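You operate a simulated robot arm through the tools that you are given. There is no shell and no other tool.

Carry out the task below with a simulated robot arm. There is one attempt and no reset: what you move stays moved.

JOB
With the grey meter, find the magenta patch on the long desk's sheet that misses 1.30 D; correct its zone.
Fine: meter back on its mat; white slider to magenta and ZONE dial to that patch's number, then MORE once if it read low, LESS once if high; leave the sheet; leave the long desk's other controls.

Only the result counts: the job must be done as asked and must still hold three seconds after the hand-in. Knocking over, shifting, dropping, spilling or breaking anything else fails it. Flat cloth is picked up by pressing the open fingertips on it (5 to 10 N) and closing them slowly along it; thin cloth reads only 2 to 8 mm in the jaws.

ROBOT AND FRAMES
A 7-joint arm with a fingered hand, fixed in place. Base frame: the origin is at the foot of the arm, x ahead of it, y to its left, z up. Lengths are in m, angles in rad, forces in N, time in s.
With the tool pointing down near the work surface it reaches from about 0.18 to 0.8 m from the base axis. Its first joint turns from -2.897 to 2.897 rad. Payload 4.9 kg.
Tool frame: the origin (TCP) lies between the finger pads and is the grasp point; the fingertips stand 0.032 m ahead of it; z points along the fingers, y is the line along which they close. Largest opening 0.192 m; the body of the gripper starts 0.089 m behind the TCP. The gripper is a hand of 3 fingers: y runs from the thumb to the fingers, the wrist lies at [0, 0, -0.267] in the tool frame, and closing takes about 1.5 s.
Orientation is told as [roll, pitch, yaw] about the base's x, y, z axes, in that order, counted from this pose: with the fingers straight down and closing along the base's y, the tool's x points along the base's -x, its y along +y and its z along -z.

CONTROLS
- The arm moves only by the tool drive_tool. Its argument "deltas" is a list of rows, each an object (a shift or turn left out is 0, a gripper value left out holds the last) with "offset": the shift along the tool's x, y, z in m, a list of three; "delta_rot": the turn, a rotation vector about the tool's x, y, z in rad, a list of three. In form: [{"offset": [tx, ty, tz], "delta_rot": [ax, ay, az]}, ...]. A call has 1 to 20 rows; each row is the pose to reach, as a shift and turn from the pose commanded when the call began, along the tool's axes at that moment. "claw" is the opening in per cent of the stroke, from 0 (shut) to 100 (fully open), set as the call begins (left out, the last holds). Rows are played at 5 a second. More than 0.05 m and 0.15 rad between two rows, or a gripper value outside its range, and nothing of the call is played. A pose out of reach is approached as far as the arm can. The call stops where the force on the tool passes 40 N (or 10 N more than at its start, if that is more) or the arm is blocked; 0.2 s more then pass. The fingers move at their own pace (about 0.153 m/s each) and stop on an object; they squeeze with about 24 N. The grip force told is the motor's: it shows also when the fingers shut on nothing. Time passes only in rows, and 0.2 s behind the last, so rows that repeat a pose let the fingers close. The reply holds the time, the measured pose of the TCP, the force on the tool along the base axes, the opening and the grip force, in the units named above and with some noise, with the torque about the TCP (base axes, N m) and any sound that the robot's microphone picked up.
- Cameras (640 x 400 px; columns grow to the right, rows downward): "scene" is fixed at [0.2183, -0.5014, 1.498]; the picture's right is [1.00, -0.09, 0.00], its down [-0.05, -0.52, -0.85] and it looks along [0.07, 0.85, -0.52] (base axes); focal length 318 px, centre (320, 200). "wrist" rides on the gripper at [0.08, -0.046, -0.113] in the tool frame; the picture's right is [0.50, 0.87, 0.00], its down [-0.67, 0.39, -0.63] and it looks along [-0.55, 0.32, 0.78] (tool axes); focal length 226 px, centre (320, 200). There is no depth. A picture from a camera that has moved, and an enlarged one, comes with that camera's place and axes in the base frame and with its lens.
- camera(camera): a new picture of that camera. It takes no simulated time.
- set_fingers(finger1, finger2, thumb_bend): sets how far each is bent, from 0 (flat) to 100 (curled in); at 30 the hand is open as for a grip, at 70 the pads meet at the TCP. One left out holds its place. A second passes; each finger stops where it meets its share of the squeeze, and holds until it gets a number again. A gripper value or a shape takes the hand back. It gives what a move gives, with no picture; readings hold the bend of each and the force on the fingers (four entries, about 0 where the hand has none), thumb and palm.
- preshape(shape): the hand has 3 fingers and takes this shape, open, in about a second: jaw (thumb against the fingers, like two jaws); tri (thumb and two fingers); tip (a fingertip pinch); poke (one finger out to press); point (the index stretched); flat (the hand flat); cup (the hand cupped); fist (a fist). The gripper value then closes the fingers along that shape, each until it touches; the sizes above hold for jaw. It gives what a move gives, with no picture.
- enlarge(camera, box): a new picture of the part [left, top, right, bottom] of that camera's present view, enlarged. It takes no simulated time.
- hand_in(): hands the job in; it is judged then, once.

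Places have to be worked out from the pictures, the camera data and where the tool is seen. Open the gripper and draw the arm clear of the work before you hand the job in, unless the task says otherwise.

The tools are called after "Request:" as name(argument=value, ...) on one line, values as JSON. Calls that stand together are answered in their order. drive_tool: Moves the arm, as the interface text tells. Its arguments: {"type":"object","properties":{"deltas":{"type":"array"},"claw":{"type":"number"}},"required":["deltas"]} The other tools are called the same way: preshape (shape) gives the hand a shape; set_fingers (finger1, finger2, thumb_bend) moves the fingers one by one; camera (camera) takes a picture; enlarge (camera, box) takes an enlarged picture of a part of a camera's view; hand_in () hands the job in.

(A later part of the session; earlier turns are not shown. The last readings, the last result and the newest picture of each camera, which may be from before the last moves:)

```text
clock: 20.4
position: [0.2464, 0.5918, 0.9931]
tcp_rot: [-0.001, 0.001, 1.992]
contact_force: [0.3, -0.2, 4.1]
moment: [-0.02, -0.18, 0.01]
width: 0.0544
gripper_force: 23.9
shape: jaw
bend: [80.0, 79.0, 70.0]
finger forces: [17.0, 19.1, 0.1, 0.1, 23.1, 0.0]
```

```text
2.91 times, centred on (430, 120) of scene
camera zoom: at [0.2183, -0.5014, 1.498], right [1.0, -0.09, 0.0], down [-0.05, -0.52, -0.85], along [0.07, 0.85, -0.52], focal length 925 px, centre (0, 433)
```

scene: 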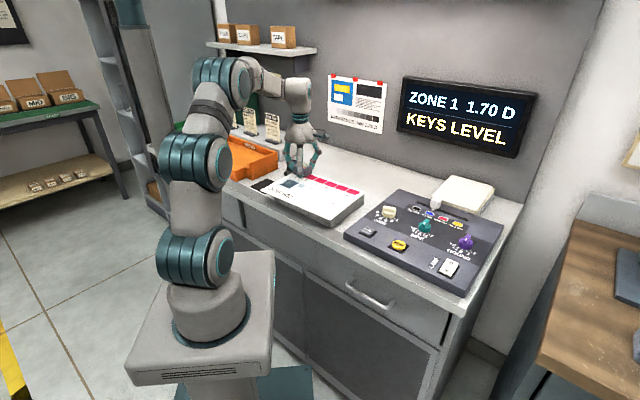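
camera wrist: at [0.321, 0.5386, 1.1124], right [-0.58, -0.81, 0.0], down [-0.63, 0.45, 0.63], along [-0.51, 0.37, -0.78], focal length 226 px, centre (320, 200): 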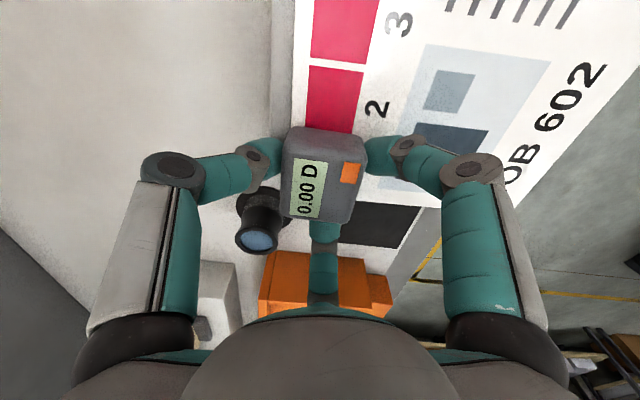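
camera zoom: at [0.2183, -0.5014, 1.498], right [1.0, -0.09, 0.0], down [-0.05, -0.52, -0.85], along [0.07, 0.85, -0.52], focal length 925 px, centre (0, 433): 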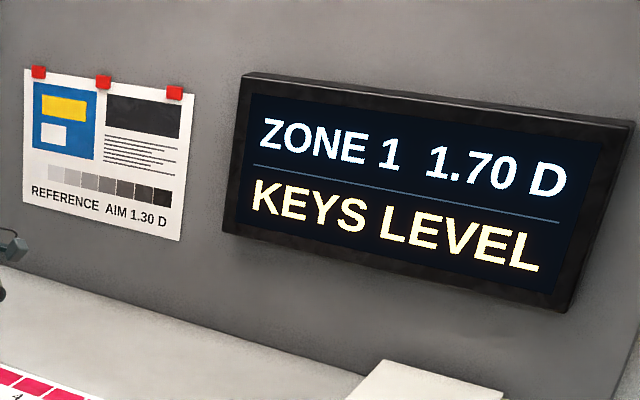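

The screen confirms "ZONE 1 1.70 D", which is high. To make sure the meter reads 1.30 on a good patch I lift it, shift to patch 2 and set it down once more.

Request:
drive_tool(deltas=[{"offset": [0, 0, -0.005]}, {"offset": [0, 0, -0.015]}, {"offset": [0, 0, -0.02]}, {"offset": [0.0212, -0.0092, -0.02]}, {"offset": [0.0425, -0.0183, -0.02]}, {"offset": [0.0425, -0.0183, -0.01]}, {"offset": [0.0425, -0.0183, -0.005]}, {"offset": [0.0425, -0.0183, -0.002]}, {"offset": [0.0425, -0.0183, 0.0]}, {"offset": [0.0425, -0.0183, 0.0]}])

Request:
enlarge(camera="wrist", box=[260, 110, 390, 240])

Request:
enlarge(camera="scene", box=[260, 70, 540, 220])

```text
clock: 22.6
position: [0.2813, 0.562, 0.9926]
tcp_rot: [-0.003, -0.001, 1.993]
contact_force: [0.0, 0.2, 3.8]
moment: [-0.05, -0.22, 0.02]
width: 0.0545
gripper_force: 24.6
shape: jaw
bend: [80.0, 79.0, 70.0]
finger forces: [17.2, 19.1, 0.1, 0.0, 23.4, 0.0]
```

```text
3.08 times, centred on (325, 175) of wrist
camera zoom: at [0.3547, 0.5076, 1.1056], right [-0.58, -0.81, 0.0], down [-0.63, 0.45, 0.63], along [-0.51, 0.37, -0.78], focal length 696 px, centre (305, 277)
```

zoom: 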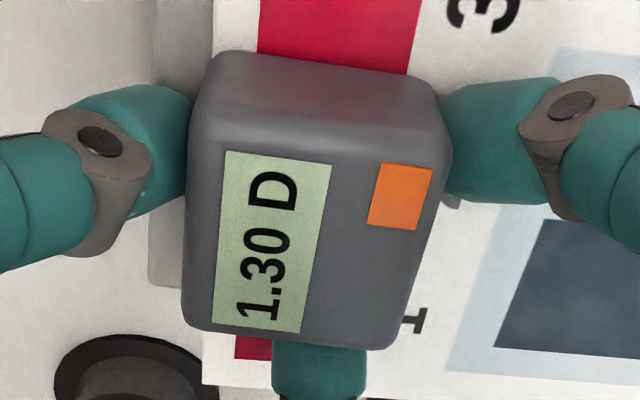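

```text
2.29 times, centred on (400, 145) of scene
camera zoom: at [0.2183, -0.5014, 1.498], right [1.0, -0.09, 0.0], down [-0.05, -0.52, -0.85], along [0.07, 0.85, -0.52], focal length 727 px, centre (137, 326)
```

zoom: 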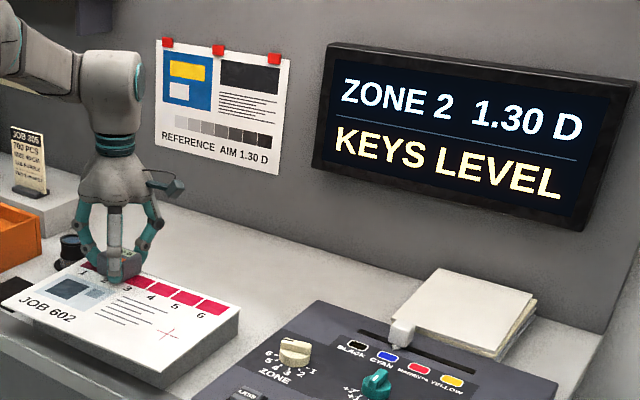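

Patch 2 reads 1.30 D, so the meter is sound: zone 1 is the one, and it is high, so LESS once. I now carry the meter back over its mat along the same safe path and stop about 2 cm above it.

Request:
drive_tool(deltas=[{"offset": [0, 0, -0.015]}, {"offset": [0, 0, -0.04]}, {"offset": [0, 0, -0.065]}, {"offset": [-0.0218, 0.0286, -0.065], "delta_rot": [0, 0, -0.021]}, {"offset": [-0.0437, 0.0572, -0.065], "delta_rot": [0, 0, -0.042]}, {"offset": [-0.0655, 0.0857, -0.065], "delta_rot": [0, 0, -0.063]}, {"offset": [-0.0874, 0.1143, -0.065], "delta_rot": [0, 0, -0.084]}, {"offset": [-0.1092, 0.1429, -0.065], "delta_rot": [0, 0, -0.105]}, {"offset": [-0.1092, 0.1429, -0.04], "delta_rot": [0, 0, -0.105]}, {"offset": [-0.1092, 0.1429, -0.01], "delta_rot": [0, 0, -0.105]}, {"offset": [-0.1092, 0.1429, 0.015], "delta_rot": [0, 0, -0.105]}, {"offset": [-0.1092, 0.1429, 0.029], "delta_rot": [0, 0, -0.105]}, {"offset": [-0.1092, 0.1429, 0.029], "delta_rot": [0, 0, -0.105]}])

Request:
enlarge(camera="wrist", box=[220, 70, 420, 250])

Request:
enlarge(camera="scene", box=[245, 135, 315, 200])

```text
clock: 25.4
position: [0.1049, 0.6016, 0.9629]
tcp_rot: [-0.001, 0.002, 2.099]
contact_force: [0.7, -0.1, -1.4]
moment: [0.01, 0.01, -0.03]
width: 0.0543
gripper_force: 23.9
shape: jaw
bend: [80.0, 79.0, 70.0]
finger forces: [16.4, 18.7, 0.0, 0.1, 22.5, 0.1]
```

```text
2.22 times, centred on (320, 160) of wrist
camera zoom: at [0.1852, 0.5558, 1.076], right [-0.5, -0.87, 0.0], down [-0.67, 0.38, 0.63], along [-0.55, 0.31, -0.78], focal length 502 px, centre (320, 289)
```

zoom: 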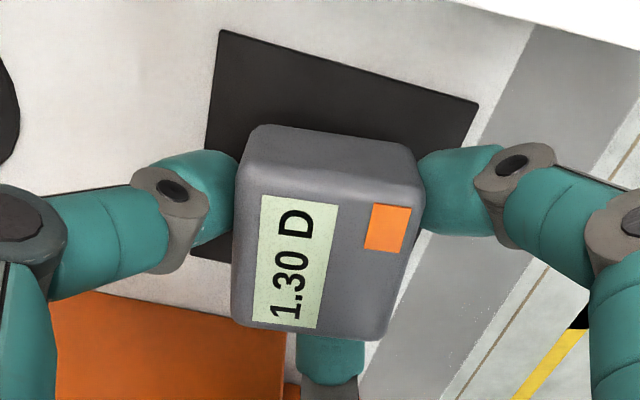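

```text
6.15 times, centred on (280, 168) of scene
camera zoom: at [0.2183, -0.5014, 1.498], right [1.0, -0.09, 0.0], down [-0.05, -0.52, -0.85], along [0.07, 0.85, -0.52], focal length 1956 px, centre (566, 400)
```

zoom: 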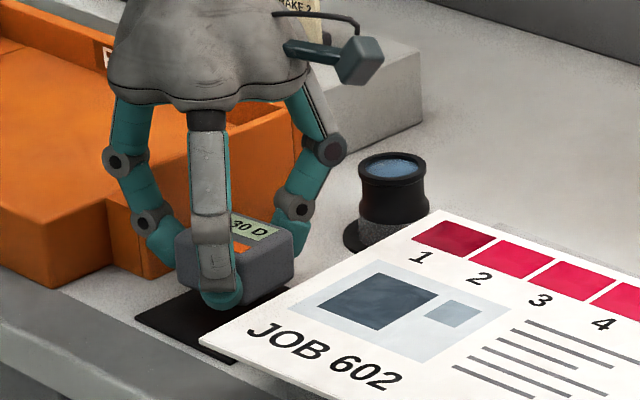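

The meter is centred above its mat. I lower it, slowing near contact.

Request:
drive_tool(deltas=[{"offset": [0, 0, 0.008]}, {"offset": [0, 0, 0.014]}, {"offset": [0, 0, 0.018]}, {"offset": [0, 0, 0.019]}, {"offset": [0, 0, 0.02]}, {"offset": [0, 0, 0.02]}])

```text
clock: 26.8
position: [0.1063, 0.6027, 0.9435]
tcp_rot: [0.001, 0.0, 2.098]
contact_force: [-0.2, 1.1, -0.9]
moment: [-0.01, 0.01, 0.03]
width: 0.0541
gripper_force: 24.2
shape: jaw
bend: [80.0, 79.0, 70.0]
finger forces: [16.5, 18.7, 0.1, 0.0, 22.7, 0.0]
```

No contact yet at 0.9435; I creep down in half-millimetre to millimetre rows.

Request:
drive_tool(deltas=[{"offset": [0, 0, 0.0007]}, {"offset": [0, 0, 0.0014]}, {"offset": [0, 0, 0.002]}, {"offset": [0, 0, 0.002]}])

```text
clock: 27.8
position: [0.1057, 0.603, 0.9416]
tcp_rot: [0.001, -0.001, 2.1]
contact_force: [-0.3, 0.3, 3.8]
moment: [-0.03, -0.2, 0.01]
width: 0.0542
gripper_force: 24.1
shape: jaw
bend: [80.0, 79.0, 70.0]
finger forces: [17.2, 19.1, 0.0, 0.1, 23.1, 0.0]
```

The meter rests on the mat (3.8 N). I open the fingers only to the 46 % that was clear before.

Request:
drive_tool(deltas=[{"offset": [0, 0, 0]}, {"offset": [0, 0, 0]}, {"offset": [0, 0, 0]}, {"offset": [0, 0, 0]}, {"offset": [0, 0, 0]}, {"offset": [0, 0, 0]}], claw=46)

Request:
enlarge(camera="wrist", box=[200, 60, 440, 280])

Request:
enlarge(camera="scene", box=[245, 135, 315, 200])

```text
clock: 29.2
position: [0.1054, 0.6012, 0.9416]
tcp_rot: [-0.001, -0.001, 2.098]
contact_force: [0.0, 0.3, 0.2]
moment: [0.0, -0.03, -0.02]
width: 0.0878
gripper_force: 0.1
shape: jaw
bend: [39.0, 39.0, 70.0]
finger forces: [0.0, 0.0, 0.0, 0.0, 0.0, 0.0]
```

```text
1.82 times, centred on (320, 170) of wrist
camera zoom: at [0.185, 0.5564, 1.0543], right [-0.5, -0.87, 0.0], down [-0.67, 0.38, 0.63], along [-0.55, 0.31, -0.78], focal length 411 px, centre (320, 254)
```

zoom: 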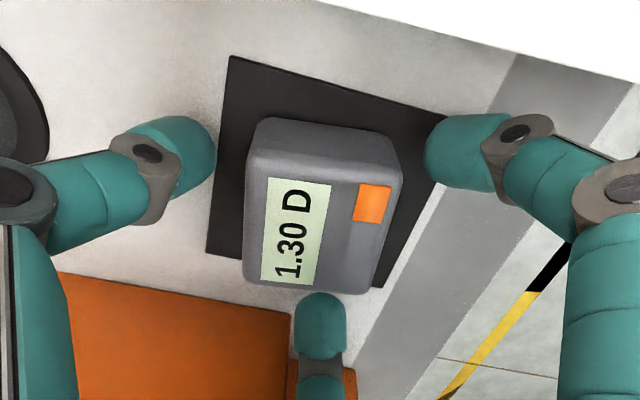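

```text
6.15 times, centred on (280, 168) of scene
camera zoom: at [0.2183, -0.5014, 1.498], right [1.0, -0.09, 0.0], down [-0.05, -0.52, -0.85], along [0.07, 0.85, -0.52], focal length 1956 px, centre (566, 400)
```

zoom: 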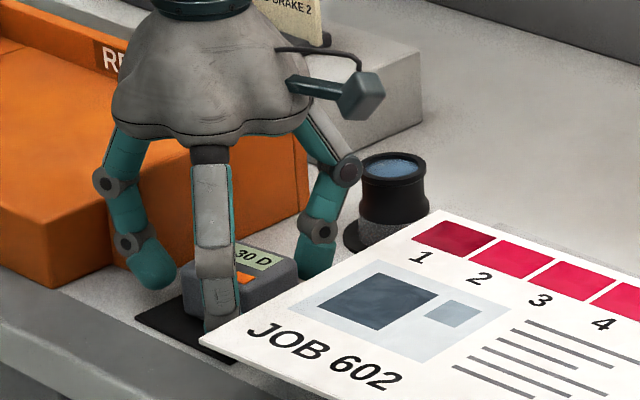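

The meter is back on its mat, released and standing fully inside it. I rise straight up, then swing over to look down on the console with yaw about 0.

Request:
drive_tool(deltas=[{"offset": [0, 0, -0.03]}, {"offset": [0, 0, -0.07]}, {"offset": [0, 0, -0.115]}, {"offset": [0, 0, -0.16]}, {"offset": [0, 0, -0.208]}, {"offset": [0.0372, -0.0068, -0.208], "delta_rot": [0, 0, 0.149]}, {"offset": [0.0744, -0.0137, -0.208], "delta_rot": [0, 0, 0.298]}, {"offset": [0.1116, -0.0205, -0.208], "delta_rot": [0, 0, 0.447]}, {"offset": [0.1489, -0.0273, -0.208], "delta_rot": [0, 0, 0.596]}, {"offset": [0.1861, -0.0342, -0.208], "delta_rot": [0, 0, 0.745]}, {"offset": [0.2233, -0.041, -0.208], "delta_rot": [0, 0, 0.894]}, {"offset": [0.2605, -0.0479, -0.208], "delta_rot": [0, 0, 1.043]}, {"offset": [0.2977, -0.0547, -0.208], "delta_rot": [0, 0, 1.192]}, {"offset": [0.3349, -0.0615, -0.208], "delta_rot": [0, 0, 1.341]}, {"offset": [0.3721, -0.0684, -0.208], "delta_rot": [0, 0, 1.49]}, {"offset": [0.4094, -0.0752, -0.208], "delta_rot": [0, 0, 1.639]}, {"offset": [0.4466, -0.082, -0.208], "delta_rot": [0, 0, 1.788]}, {"offset": [0.4838, -0.0889, -0.208], "delta_rot": [0, 0, 1.937]}, {"offset": [0.521, -0.0957, -0.208], "delta_rot": [0, 0, 2.086]}, {"offset": [0.521, -0.0957, -0.208], "delta_rot": [0, 0, 2.086]}])

Request:
camera(camera="wrist")

Request:
camera(camera="scene")

```text
clock: 33.4
position: [0.4508, 0.1996, 1.1503]
tcp_rot: [-0.001, 0.0, 0.01]
contact_force: [-0.5, -0.5, -0.1]
moment: [0.0, -0.03, 0.04]
width: 0.0882
gripper_force: 0.0
shape: jaw
bend: [39.0, 39.0, 70.0]
finger forces: [0.0, 0.0, 0.0, 0.1, 0.1, 0.0]
```

```text
taken
camera wrist: at [0.3716, 0.1529, 1.2621], right [-0.51, 0.86, 0.0], down [0.67, 0.4, 0.63], along [0.54, 0.32, -0.78], focal length 226 px, centre (320, 200)
```

wrist: 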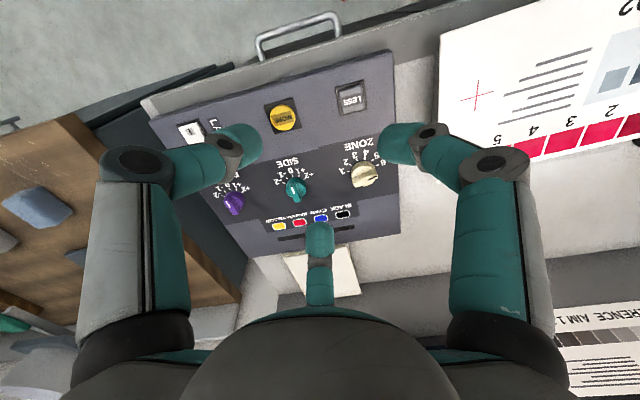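

```text
taken
```

scene: 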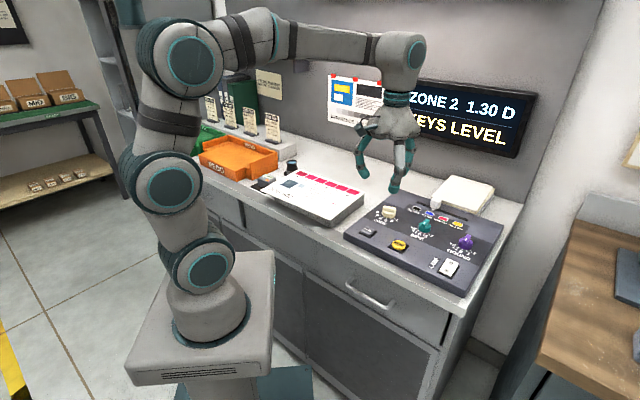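

Good overview. I enlarge the dial, slider and LESS button areas in both cameras.

Request:
enlarge(camera="wrist", box=[320, 70, 410, 200])

Request:
enlarge(camera="wrist", box=[250, 130, 400, 260])

Request:
enlarge(camera="scene", box=[350, 185, 430, 245])

Request:
enlarge(camera="scene", box=[400, 175, 500, 235])

```text
3.08 times, centred on (365, 135) of wrist
camera zoom: at [0.3716, 0.1529, 1.2621], right [-0.51, 0.86, 0.0], down [0.67, 0.4, 0.63], along [0.54, 0.32, -0.78], focal length 696 px, centre (182, 400)
```

zoom: 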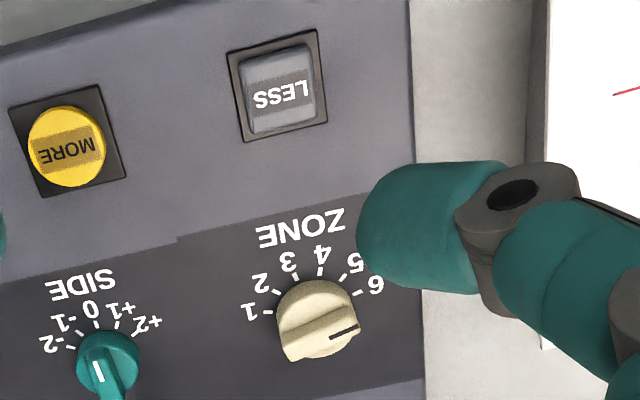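

```text
3.08 times, centred on (325, 195) of wrist
camera zoom: at [0.3716, 0.1529, 1.2621], right [-0.51, 0.86, 0.0], down [0.67, 0.4, 0.63], along [0.54, 0.32, -0.78], focal length 696 px, centre (305, 215)
```

zoom: 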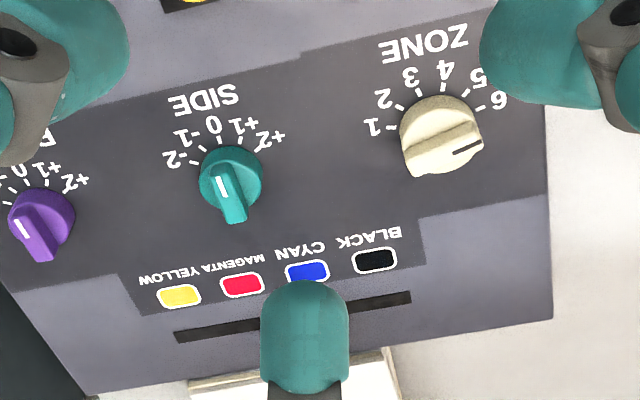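

```text
6.67 times, centred on (390, 215) of scene
camera zoom: at [0.2183, -0.5014, 1.498], right [1.0, -0.09, 0.0], down [-0.05, -0.52, -0.85], along [0.07, 0.85, -0.52], focal length 2119 px, centre (-147, 100)
```

zoom: 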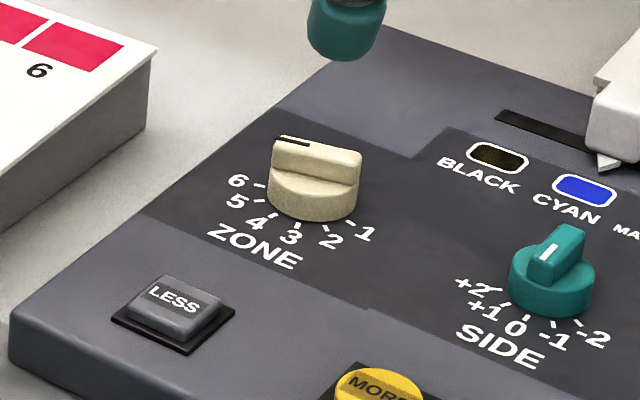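

```text
6.40 times, centred on (450, 205) of scene
camera zoom: at [0.2183, -0.5014, 1.498], right [1.0, -0.09, 0.0], down [-0.05, -0.52, -0.85], along [0.07, 0.85, -0.52], focal length 2034 px, centre (-512, 168)
```

zoom: 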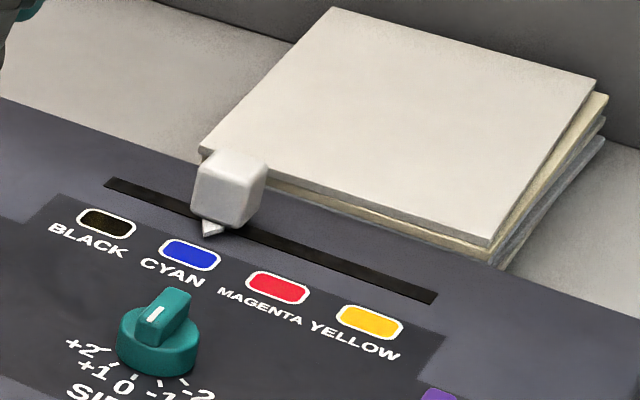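

The ZONE dial points at 6 now. Its ticks lie 30° apart, so reaching 1 means turning it counter-clockwise (seen from above) by about 150°. The dial axis is near (0.517, 0.326), knob radius about 0.021, panel z≈0.925. The slider is at CYAN (u≈0.232) and MAGENTA is 0.045 m further right. I move above the dial at yaw ≈ −0.75 to leave room for the turn.

Request:
drive_tool(deltas=[{"offset": [-0.0113, 0.021, 0.0], "delta_rot": [0, 0, 0.127]}, {"offset": [-0.0226, 0.0421, 0.01], "delta_rot": [0, 0, 0.254]}, {"offset": [-0.0339, 0.0632, 0.03], "delta_rot": [0, 0, 0.381]}, {"offset": [-0.0452, 0.0842, 0.05], "delta_rot": [0, 0, 0.508]}, {"offset": [-0.0565, 0.1053, 0.08], "delta_rot": [0, 0, 0.635]}, {"offset": [-0.0678, 0.1263, 0.11], "delta_rot": [0, 0, 0.762]}, {"offset": [-0.0678, 0.1263, 0.11], "delta_rot": [0, 0, 0.762]}], claw=46)

Request:
camera(camera="wrist")

Request:
enlarge(camera="scene", box=[340, 130, 470, 240])

```text
clock: 35.0
position: [0.5165, 0.3273, 1.0377]
tcp_rot: [0.0, 0.0, -0.752]
contact_force: [-0.1, 0.2, 0.0]
moment: [0.0, 0.03, 0.0]
width: 0.0878
gripper_force: 0.0
shape: jaw
bend: [39.0, 39.0, 70.0]
finger forces: [0.0, 0.0, 0.0, 0.0, 0.1, 0.1]
```

```text
taken
camera wrist: at [0.4271, 0.3484, 1.1518], right [0.23, 0.97, 0.0], down [0.76, -0.17, 0.63], along [0.62, -0.14, -0.78], focal length 226 px, centre (320, 200)
```

wrist: 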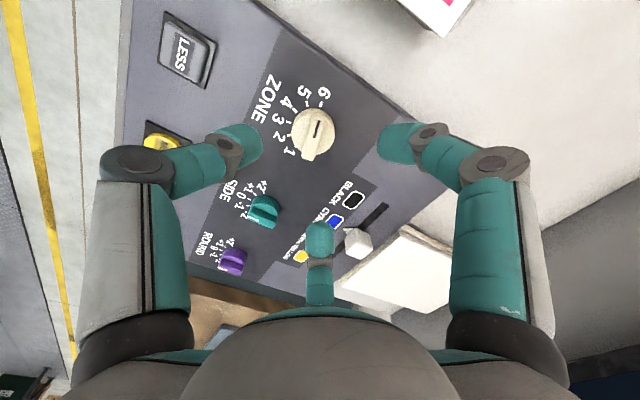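

```text
3.64 times, centred on (405, 185) of scene
camera zoom: at [0.2183, -0.5014, 1.498], right [1.0, -0.09, 0.0], down [-0.05, -0.52, -0.85], along [0.07, 0.85, -0.52], focal length 1156 px, centre (11, 254)
```

zoom: 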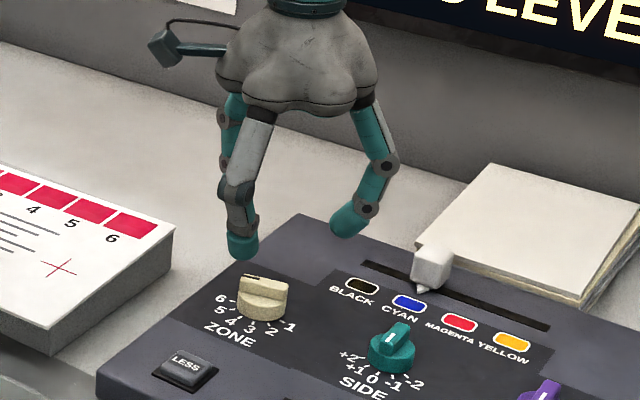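

I enlarge the dial in the wrist view to refine its axis, then descend.

Request:
enlarge(camera="wrist", box=[260, 70, 370, 180])

Request:
enlarge(camera="wrist", box=[290, 170, 420, 280])

```text
3.64 times, centred on (315, 125) of wrist
camera zoom: at [0.4271, 0.3484, 1.1518], right [0.23, 0.97, 0.0], down [0.76, -0.17, 0.63], along [0.62, -0.14, -0.78], focal length 822 px, centre (338, 473)
```

zoom: 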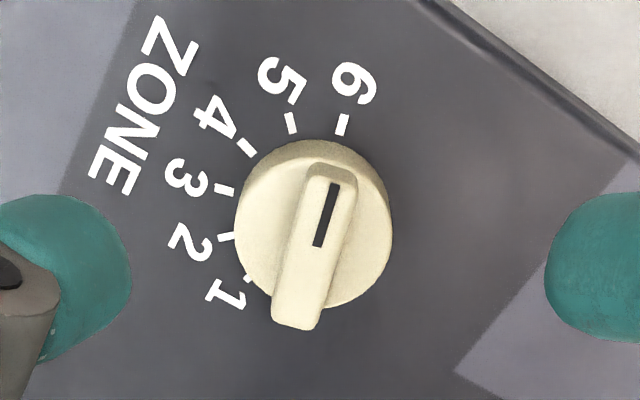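

```text
3.64 times, centred on (355, 225) of wrist
camera zoom: at [0.4271, 0.3484, 1.1518], right [0.23, 0.97, 0.0], down [0.76, -0.17, 0.63], along [0.62, -0.14, -0.78], focal length 822 px, centre (193, 109)
```

zoom: 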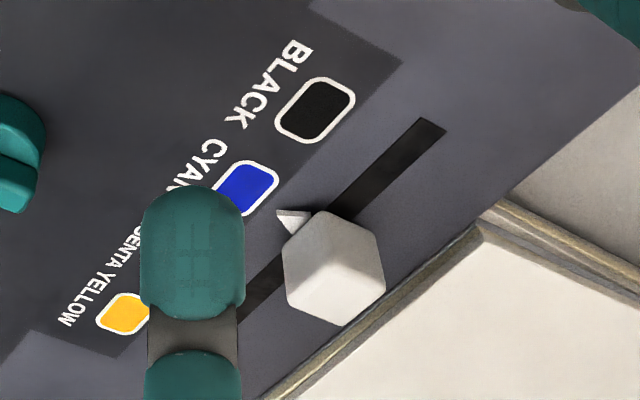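

From this steeper view the dial axis is at about (0.514, 0.322). I correct by a few millimetres and descend to TCP z≈0.975 with the fingers at 46 %.

Request:
drive_tool(deltas=[{"offset": [-0.0017, -0.0052, 0.01]}, {"offset": [-0.0017, -0.0052, 0.025]}, {"offset": [-0.0017, -0.0052, 0.04]}, {"offset": [-0.0017, -0.0052, 0.052]}, {"offset": [-0.0017, -0.0052, 0.062]}, {"offset": [-0.0017, -0.0052, 0.062]}])

Request:
enlarge(camera="wrist", box=[220, 80, 420, 280])

Request:
enlarge(camera="scene", box=[350, 160, 440, 230])

```text
clock: 36.4
position: [0.5155, 0.3227, 0.9777]
tcp_rot: [-0.001, -0.001, -0.748]
contact_force: [-0.2, -0.7, -0.3]
moment: [0.0, -0.02, -0.01]
width: 0.088
gripper_force: 0.0
shape: jaw
bend: [39.0, 39.0, 70.0]
finger forces: [0.1, 0.1, 0.0, 0.0, 0.0, 0.1]
```

```text
2.00 times, centred on (320, 180) of wrist
camera zoom: at [0.4247, 0.3426, 1.0904], right [0.22, 0.97, 0.0], down [0.76, -0.17, 0.63], along [0.62, -0.14, -0.78], focal length 452 px, centre (320, 240)
```

zoom: 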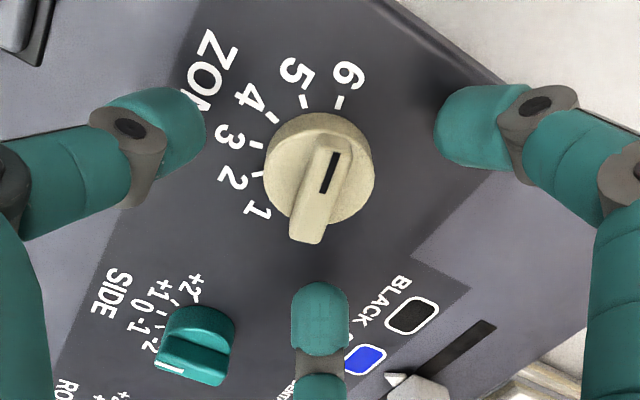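

```text
5.71 times, centred on (395, 195) of scene
camera zoom: at [0.2183, -0.5014, 1.498], right [1.0, -0.09, 0.0], down [-0.05, -0.52, -0.85], along [0.07, 0.85, -0.52], focal length 1816 px, centre (-109, 229)
```

zoom: 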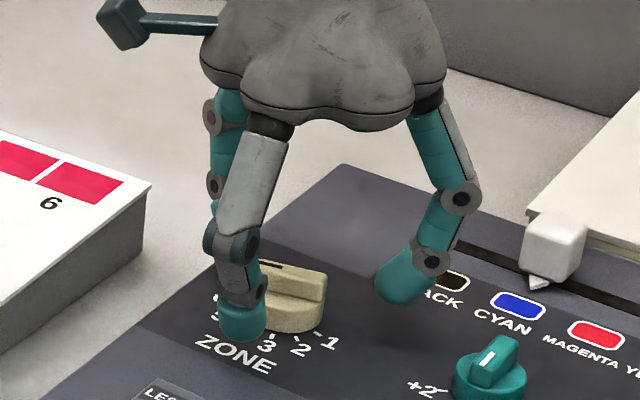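

The dial is centred under the hand to within about a millimetre. I go down the last 14 mm in slow steps and watch for contact.

Request:
drive_tool(deltas=[{"offset": [0, 0, 0.004]}, {"offset": [0, 0, 0.008]}, {"offset": [0, 0, 0.011]}, {"offset": [0, 0, 0.0135]}, {"offset": [0, 0, 0.0135]}])

Request:
enlarge(camera="scene", box=[350, 160, 440, 230])

Request:
enlarge(camera="wrist", box=[220, 80, 420, 280])

```text
clock: 37.6
position: [0.5151, 0.3216, 0.9647]
tcp_rot: [0.0, -0.002, -0.75]
contact_force: [-0.8, 0.4, 0.3]
moment: [-0.02, 0.04, -0.01]
width: 0.0882
gripper_force: 0.0
shape: jaw
bend: [39.0, 39.0, 70.0]
finger forces: [0.0, 0.0, 0.0, 0.1, 0.0, 0.0]
```

```text
5.71 times, centred on (395, 195) of scene
camera zoom: at [0.2183, -0.5014, 1.498], right [1.0, -0.09, 0.0], down [-0.05, -0.52, -0.85], along [0.07, 0.85, -0.52], focal length 1816 px, centre (-109, 229)
```

zoom: 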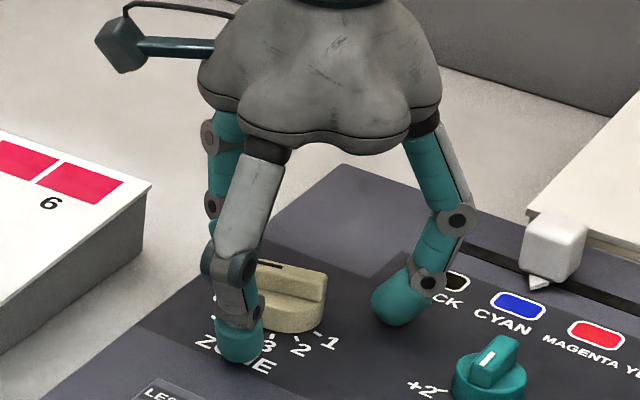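

```text
2.00 times, centred on (320, 180) of wrist
camera zoom: at [0.4248, 0.343, 1.0769], right [0.22, 0.97, 0.0], down [0.76, -0.17, 0.63], along [0.62, -0.14, -0.78], focal length 452 px, centre (320, 240)
```

zoom: 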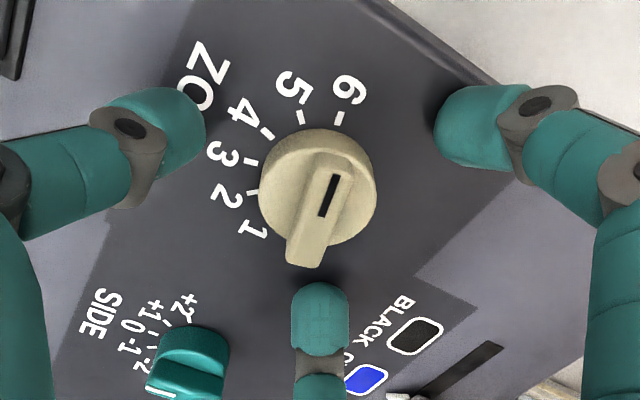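

No contact and all three fingertips surround the knob just above the panel. I close on it.

Request:
drive_tool(deltas=[{"offset": [0, 0, 0]}, {"offset": [0, 0, 0]}, {"offset": [0, 0, 0]}, {"offset": [0, 0, 0]}, {"offset": [0, 0, 0]}, {"offset": [0, 0, 0]}, {"offset": [0, 0, 0]}], claw=0)

Request:
enlarge(camera="scene", box=[350, 160, 440, 230])

Request:
enlarge(camera="wrist", box=[220, 80, 420, 280])

```text
clock: 39.2
position: [0.5144, 0.3219, 0.9634]
tcp_rot: [-0.002, 0.0, -0.749]
contact_force: [-1.7, 0.2, -8.0]
moment: [0.06, 0.2, 0.02]
width: 0.036
gripper_force: 24.6
shape: jaw
bend: [77.0, 77.0, 70.0]
finger forces: [21.8, 20.6, 0.0, 0.0, 21.8, 0.1]
```

```text
5.71 times, centred on (395, 195) of scene
camera zoom: at [0.2183, -0.5014, 1.498], right [1.0, -0.09, 0.0], down [-0.05, -0.52, -0.85], along [0.07, 0.85, -0.52], focal length 1816 px, centre (-109, 229)
```

zoom: 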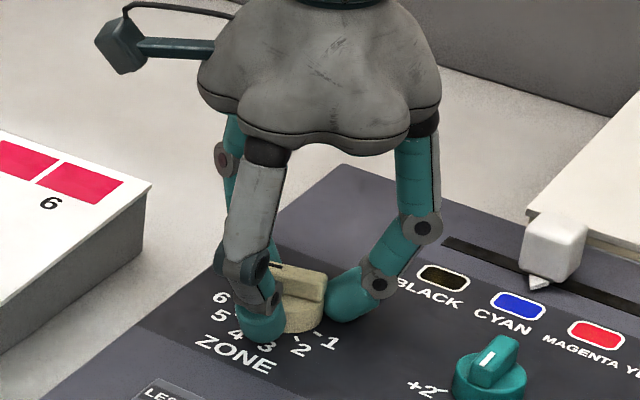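

```text
2.00 times, centred on (320, 180) of wrist
camera zoom: at [0.4247, 0.343, 1.0765], right [0.22, 0.97, 0.0], down [0.76, -0.17, 0.63], along [0.61, -0.14, -0.78], focal length 452 px, centre (320, 240)
```

zoom: 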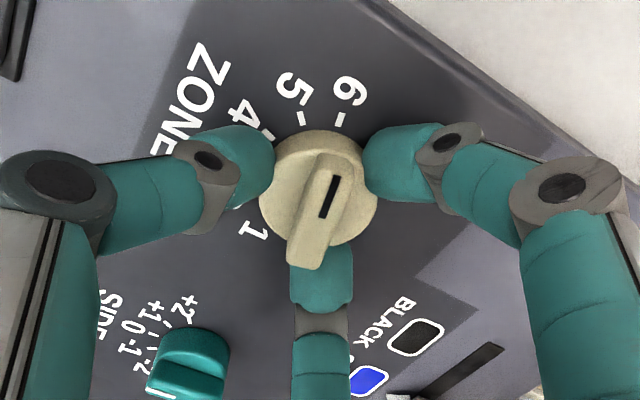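

All three fingers hold the dial rim (about 21 N each). I turn counter-clockwise by the first 0.52 rad (one step) to see that the dial follows.

Request:
drive_tool(deltas=[{"offset": [0, 0, 0], "delta_rot": [0, 0, -0.087]}, {"offset": [0, 0, 0], "delta_rot": [0, 0, -0.174]}, {"offset": [0, 0, 0], "delta_rot": [0, 0, -0.262]}, {"offset": [0, 0, 0], "delta_rot": [0, 0, -0.349]}, {"offset": [0, 0, 0], "delta_rot": [0, 0, -0.436]}, {"offset": [0, 0, 0], "delta_rot": [0, 0, -0.524]}, {"offset": [0, 0, 0], "delta_rot": [0, 0, -0.524]}])

Request:
enlarge(camera="wrist", box=[220, 80, 420, 280])

Request:
camera(camera="scene")

```text
clock: 40.8
position: [0.5142, 0.3233, 0.9648]
tcp_rot: [0.0, 0.0, -0.227]
contact_force: [-6.9, 4.6, -10.6]
moment: [0.1, 0.34, 0.0]
width: 0.0354
gripper_force: 24.3
shape: jaw
bend: [76.0, 77.0, 70.0]
finger forces: [25.4, 20.8, 0.0, 0.1, 19.9, 0.0]
```

```text
2.00 times, centred on (320, 180) of wrist
camera zoom: at [0.4263, 0.2957, 1.0766], right [-0.29, 0.96, 0.0], down [0.74, 0.23, 0.63], along [0.6, 0.19, -0.78], focal length 452 px, centre (320, 240)
```

zoom: 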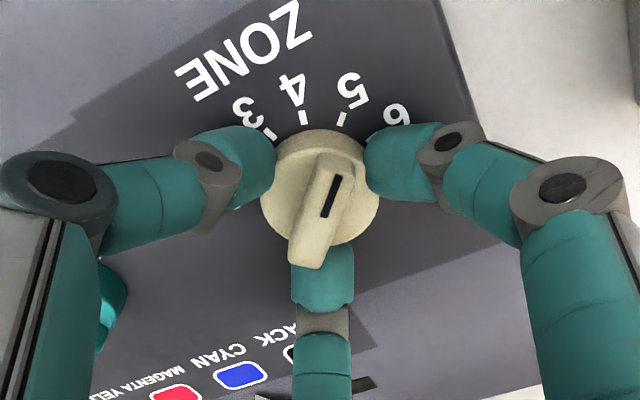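

```text
taken
```

scene: 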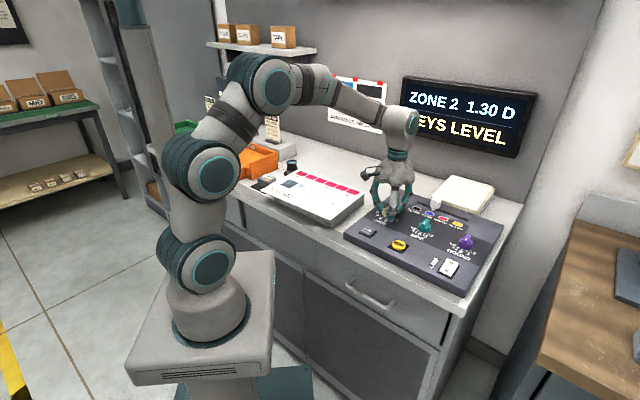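

The dial follows the hand and now points at 5. Side forces grow slightly, so I'll turn in stages and re-grip in between to release the strain. Next 0.6 rad.

Request:
drive_tool(deltas=[{"offset": [0, 0, 0], "delta_rot": [0, 0, -0.1]}, {"offset": [0, 0, 0], "delta_rot": [0, 0, -0.2]}, {"offset": [0, 0, 0], "delta_rot": [0, 0, -0.3]}, {"offset": [0, 0, 0], "delta_rot": [0, 0, -0.4]}, {"offset": [0, 0, 0], "delta_rot": [0, 0, -0.5]}, {"offset": [0, 0, 0], "delta_rot": [0, 0, -0.6]}, {"offset": [0, 0, 0], "delta_rot": [0, 0, -0.6]}])

Request:
enlarge(camera="wrist", box=[220, 80, 420, 280])

```text
clock: 42.4
position: [0.5148, 0.3219, 0.9643]
tcp_rot: [0.0, 0.002, 0.376]
contact_force: [-11.8, 5.0, -9.2]
moment: [0.01, 0.48, -0.04]
width: 0.0349
gripper_force: 24.1
shape: jaw
bend: [76.0, 76.0, 70.0]
finger forces: [27.7, 22.1, 0.0, 0.1, 17.6, 0.0]
```

```text
2.00 times, centred on (320, 180) of wrist
camera zoom: at [0.4569, 0.2504, 1.0765], right [-0.78, 0.62, 0.0], down [0.48, 0.61, 0.63], along [0.39, 0.49, -0.78], focal length 452 px, centre (320, 240)
```

zoom: 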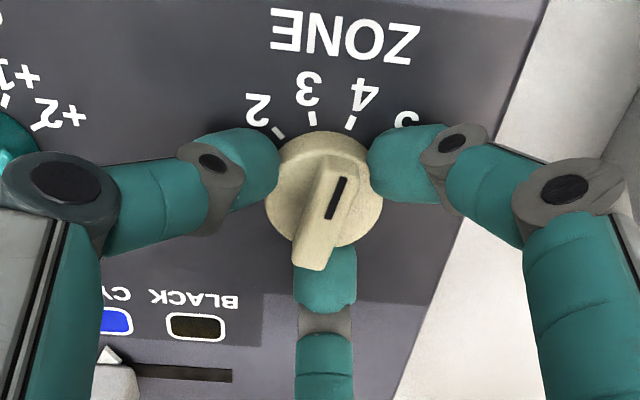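

The dial has turned about 64° with the hand. The picture and the side force both say the axis lies about 1.5 mm toward −x,+y of the TCP. I open, shift by that amount and grip again.

Request:
drive_tool(deltas=[{"offset": [0, 0, 0]}, {"offset": [0, 0, 0]}, {"offset": [0, 0, 0]}, {"offset": [0.0004, 0.0007, 0]}, {"offset": [0.0008, 0.0014, 0]}, {"offset": [0.0008, 0.0014, 0]}], claw=44)

Request:
enlarge(camera="wrist", box=[220, 80, 420, 280])

```text
clock: 43.8
position: [0.5128, 0.3233, 0.9629]
tcp_rot: [-0.001, 0.0, 0.376]
contact_force: [0.1, 1.2, 0.0]
moment: [0.04, -0.01, 0.01]
width: 0.0842
gripper_force: 0.1
shape: jaw
bend: [40.0, 40.0, 70.0]
finger forces: [0.1, 0.0, 0.0, 0.0, 0.0, 0.1]
```

```text
2.00 times, centred on (320, 180) of wrist
camera zoom: at [0.4558, 0.2514, 1.0764], right [-0.78, 0.62, 0.0], down [0.48, 0.61, 0.63], along [0.39, 0.49, -0.78], focal length 452 px, centre (320, 240)
```

zoom: 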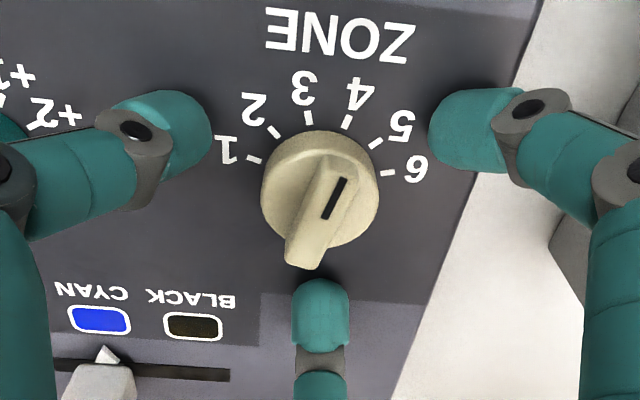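

The pointer is now at 4 and the dial is centred. I grip again and turn a further 0.75 rad.

Request:
drive_tool(deltas=[{"offset": [0, 0, 0]}, {"offset": [0, 0, 0]}, {"offset": [0, 0, 0]}, {"offset": [0, 0, 0]}, {"offset": [0, 0, 0]}, {"offset": [0, 0, 0], "delta_rot": [0, 0, -0.1]}, {"offset": [0, 0, 0], "delta_rot": [0, 0, -0.2]}, {"offset": [0, 0, 0], "delta_rot": [0, 0, -0.3]}, {"offset": [0, 0, 0], "delta_rot": [0, 0, -0.4]}, {"offset": [0, 0, 0], "delta_rot": [0, 0, -0.5]}, {"offset": [0, 0, 0], "delta_rot": [0, 0, -0.6]}, {"offset": [0, 0, 0], "delta_rot": [0, 0, -0.7]}, {"offset": [0, 0, 0], "delta_rot": [0, 0, -0.75]}, {"offset": [0, 0, 0], "delta_rot": [0, 0, -0.75]}], claw=0)

Request:
enlarge(camera="wrist", box=[220, 80, 420, 280])

```text
clock: 46.8
position: [0.5131, 0.3228, 0.9626]
tcp_rot: [-0.001, 0.002, 1.124]
contact_force: [-6.0, -3.2, -11.2]
moment: [-0.25, 0.12, -0.01]
width: 0.035
gripper_force: 23.9
shape: jaw
bend: [77.0, 76.0, 70.0]
finger forces: [24.2, 21.0, 0.0, 0.0, 19.6, 0.1]
```

```text
2.00 times, centred on (320, 180) of wrist
camera zoom: at [0.5201, 0.2317, 1.0762], right [-1.0, -0.08, 0.0], down [-0.06, 0.77, 0.63], along [-0.05, 0.63, -0.78], focal length 452 px, centre (320, 240)
```

zoom: 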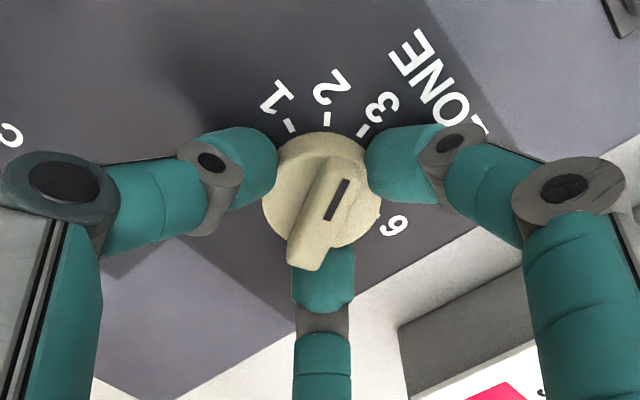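

The dial is between 3 and 2 and the forces stay small. I turn the remaining 0.744 rad to 1.

Request:
drive_tool(deltas=[{"offset": [0, 0, 0], "delta_rot": [0, 0, -0.1]}, {"offset": [0, 0, 0], "delta_rot": [0, 0, -0.2]}, {"offset": [0, 0, 0], "delta_rot": [0, 0, -0.3]}, {"offset": [0, 0, 0], "delta_rot": [0, 0, -0.4]}, {"offset": [0, 0, 0], "delta_rot": [0, 0, -0.5]}, {"offset": [0, 0, 0], "delta_rot": [0, 0, -0.6]}, {"offset": [0, 0, 0], "delta_rot": [0, 0, -0.7]}, {"offset": [0, 0, 0], "delta_rot": [0, 0, -0.744]}, {"offset": [0, 0, 0], "delta_rot": [0, 0, -0.744]}])

Request:
enlarge(camera="wrist", box=[220, 80, 420, 280])

Request:
enlarge(camera="scene", box=[350, 160, 440, 230])

```text
clock: 48.8
position: [0.5135, 0.3237, 0.9646]
tcp_rot: [0.001, -0.001, 1.868]
contact_force: [-6.5, -5.2, -14.9]
moment: [-0.23, 0.07, 0.02]
width: 0.0344
gripper_force: 23.9
shape: jaw
bend: [77.0, 76.0, 70.0]
finger forces: [24.3, 22.7, 0.0, 0.0, 17.5, 0.1]
```

```text
2.00 times, centred on (320, 180) of wrist
camera zoom: at [0.5802, 0.2607, 1.0764], right [-0.68, -0.73, 0.0], down [-0.57, 0.53, 0.63], along [-0.46, 0.43, -0.78], focal length 452 px, centre (320, 240)
```

zoom: 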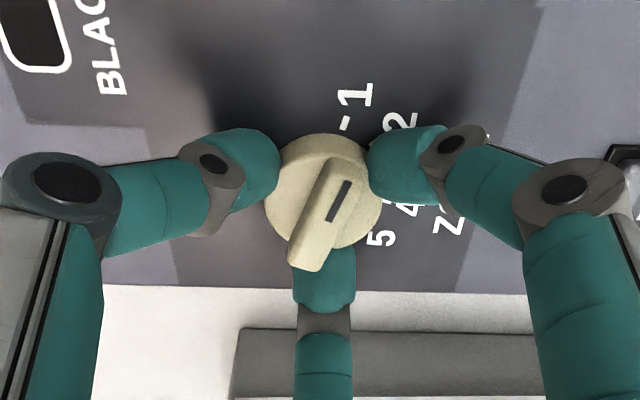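

```text
5.71 times, centred on (395, 195) of scene
camera zoom: at [0.2183, -0.5014, 1.498], right [1.0, -0.09, 0.0], down [-0.05, -0.52, -0.85], along [0.07, 0.85, -0.52], focal length 1816 px, centre (-109, 229)
```

zoom: 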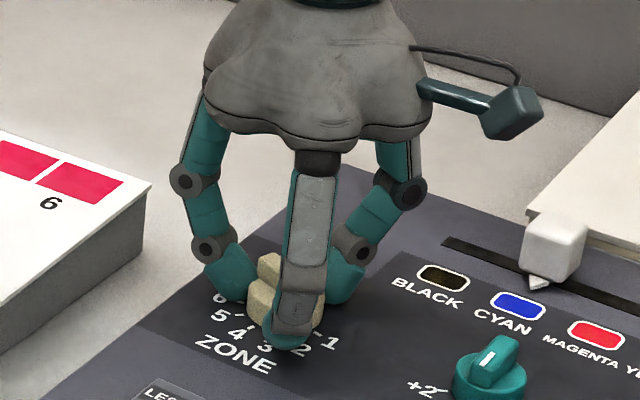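

By the mark's edges the pointer now stands at about −15.6° in desk axes, where tick 1 should be. I release, rise and check it.

Request:
drive_tool(deltas=[{"offset": [0, 0, 0]}, {"offset": [0, 0, 0]}, {"offset": [0, 0, 0]}, {"offset": [0, 0, 0]}, {"offset": [0, 0, -0.02]}, {"offset": [0, 0, -0.05]}, {"offset": [0, 0, -0.08]}, {"offset": [0, 0, -0.08]}], claw=46)

Request:
enlarge(camera="wrist", box=[260, 60, 370, 170])

Request:
enlarge(camera="scene", box=[360, 190, 420, 235])

Request:
camera(camera="scene")

```text
clock: 50.6
position: [0.5138, 0.3243, 1.0445]
tcp_rot: [0.001, 0.0, 1.868]
contact_force: [0.1, 0.8, -0.3]
moment: [0.0, -0.01, -0.02]
width: 0.0876
gripper_force: 0.1
shape: jaw
bend: [39.0, 39.0, 70.0]
finger forces: [0.0, 0.1, 0.1, 0.1, 0.1, 0.1]
```

```text
3.64 times, centred on (315, 115) of wrist
camera zoom: at [0.5806, 0.2611, 1.1578], right [-0.68, -0.73, 0.0], down [-0.57, 0.53, 0.63], along [-0.46, 0.43, -0.78], focal length 822 px, centre (338, 509)
```

zoom: 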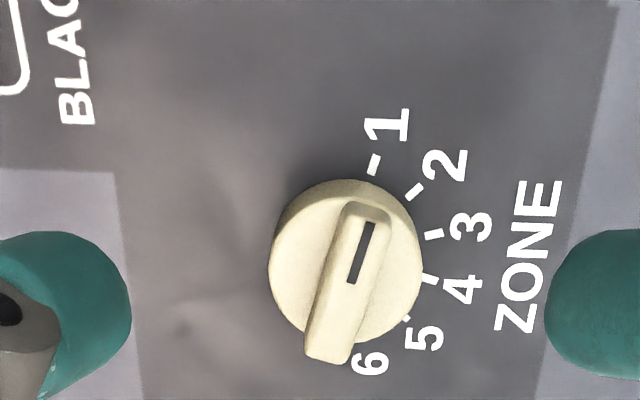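

```text
8.89 times, centred on (390, 212) of scene
camera zoom: at [0.2183, -0.5014, 1.498], right [1.0, -0.09, 0.0], down [-0.05, -0.52, -0.85], along [0.07, 0.85, -0.52], focal length 2826 px, centre (-302, 89)
```

zoom: 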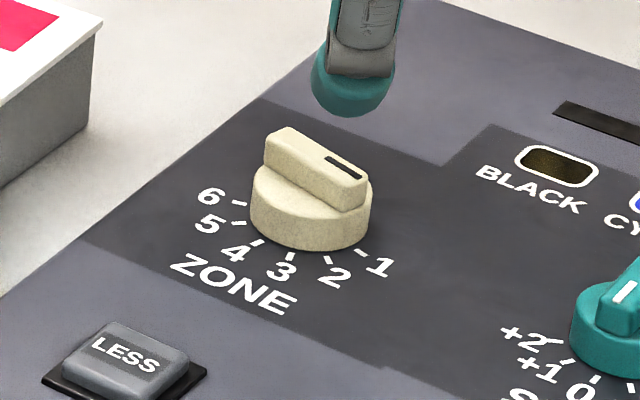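

```text
taken
```

scene: 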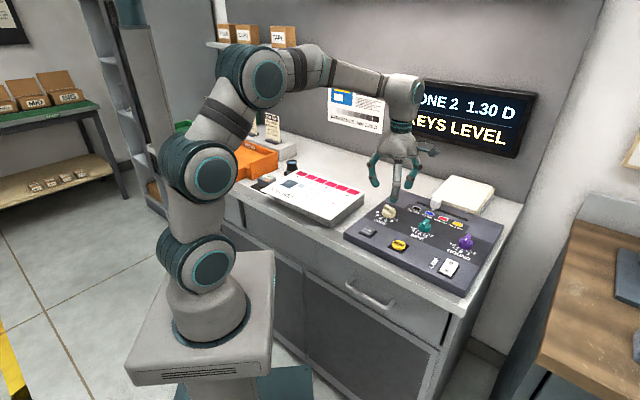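

ZONE points squarely at 1. Now for the slider: I move above it (near (0.675, 0.347)) with the thumb on the front side, turning back to yaw ≈ −0.785 and staying high.

Request:
drive_tool(deltas=[{"offset": [0.0014, -0.009, -0.01], "delta_rot": [0, 0, 0.1474]}, {"offset": [0.0027, -0.0179, -0.02], "delta_rot": [0, 0, 0.2948]}, {"offset": [0.0041, -0.0269, -0.03], "delta_rot": [0, 0, 0.4422]}, {"offset": [0.0055, -0.0358, -0.03], "delta_rot": [0, 0, 0.5896]}, {"offset": [0.0068, -0.0448, -0.03], "delta_rot": [0, 0, 0.737]}, {"offset": [0.0082, -0.0538, -0.03], "delta_rot": [0, 0, 0.8844]}, {"offset": [0.0096, -0.0627, -0.03], "delta_rot": [0, 0, 1.0318]}, {"offset": [0.0109, -0.0717, -0.03], "delta_rot": [0, 0, 1.1792]}, {"offset": [0.0123, -0.0806, -0.03], "delta_rot": [0, 0, 1.3266]}, {"offset": [0.0137, -0.0896, -0.03], "delta_rot": [0, 0, 1.474]}, {"offset": [0.015, -0.0986, -0.03], "delta_rot": [0, 0, 1.6214]}, {"offset": [0.0164, -0.1075, -0.03], "delta_rot": [0, 0, 1.7688]}, {"offset": [0.0178, -0.1165, -0.03], "delta_rot": [0, 0, 1.9162]}, {"offset": [0.0191, -0.1254, -0.03], "delta_rot": [0, 0, 2.0636]}, {"offset": [0.0205, -0.1344, -0.03], "delta_rot": [0, 0, 2.211]}, {"offset": [0.0219, -0.1434, -0.03], "delta_rot": [0, 0, 2.3584]}, {"offset": [0.0232, -0.1523, -0.025], "delta_rot": [0, 0, 2.5058]}, {"offset": [0.0246, -0.1613, -0.02], "delta_rot": [0, 0, 2.653]}, {"offset": [0.0246, -0.1613, -0.02], "delta_rot": [0, 0, 2.653]}])

Request:
camera(camera="wrist")

Request:
enlarge(camera="scene", box=[380, 120, 500, 220])

```text
clock: 54.6
position: [0.674, 0.3471, 1.0641]
tcp_rot: [0.0, 0.002, -0.786]
contact_force: [0.0, -0.8, -0.1]
moment: [-0.01, 0.03, 0.0]
width: 0.0879
gripper_force: 0.0
shape: jaw
bend: [39.0, 39.0, 70.0]
finger forces: [0.0, 0.0, 0.0, 0.0, 0.0, 0.0]
```

```text
taken
camera wrist: at [0.5858, 0.3713, 1.1767], right [0.26, 0.97, 0.0], down [0.75, -0.2, 0.63], along [0.61, -0.16, -0.78], focal length 226 px, centre (320, 200)
```

wrist: 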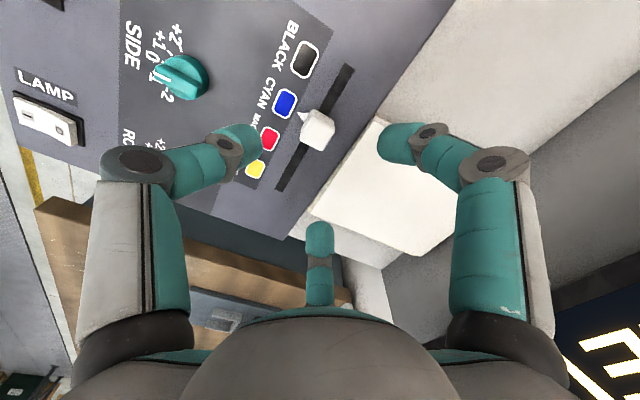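

```text
4.00 times, centred on (440, 170) of scene
camera zoom: at [0.2183, -0.5014, 1.498], right [1.0, -0.09, 0.0], down [-0.05, -0.52, -0.85], along [0.07, 0.85, -0.52], focal length 1272 px, centre (-160, 320)
```

zoom: 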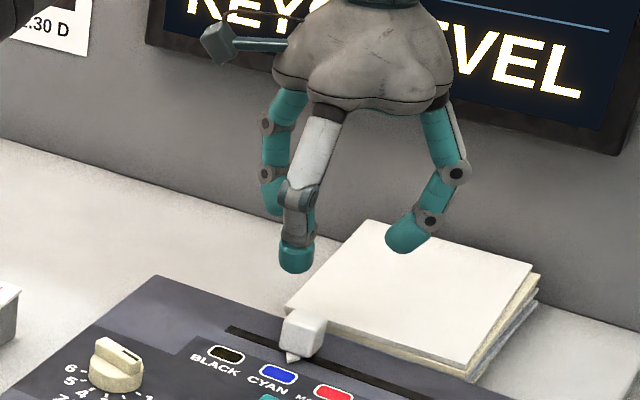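

I enlarge the slider knob in this view to fix its centre, size and the stack's edge.

Request:
enlarge(camera="wrist", box=[260, 60, 400, 210])

Request:
enlarge(camera="scene", box=[420, 180, 490, 230])

```text
2.67 times, centred on (330, 135) of wrist
camera zoom: at [0.5858, 0.3713, 1.1767], right [0.26, 0.97, 0.0], down [0.75, -0.2, 0.63], along [0.61, -0.16, -0.78], focal length 603 px, centre (293, 373)
```

zoom: 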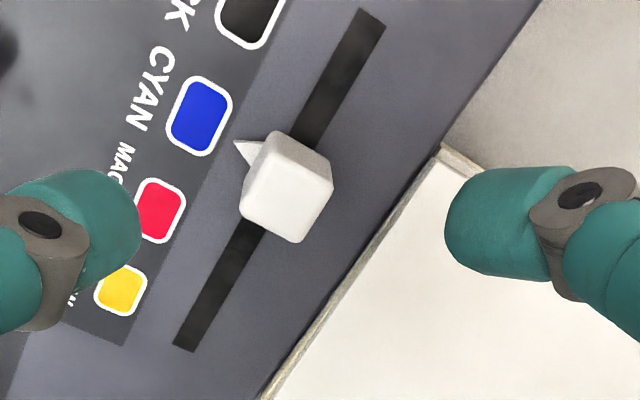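

```text
8.00 times, centred on (455, 205) of scene
camera zoom: at [0.2183, -0.5014, 1.498], right [1.0, -0.09, 0.0], down [-0.05, -0.52, -0.85], along [0.07, 0.85, -0.52], focal length 2543 px, centre (-760, 160)
```

zoom: 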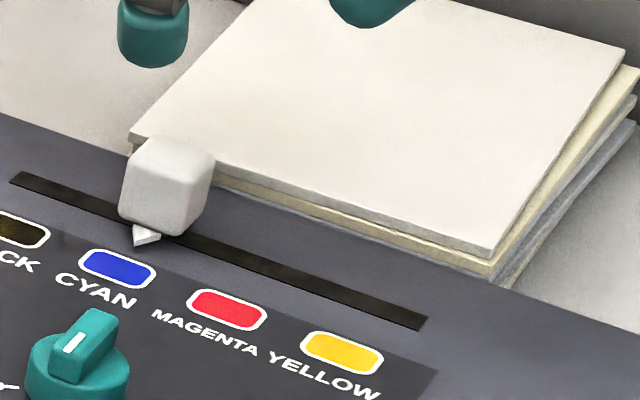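

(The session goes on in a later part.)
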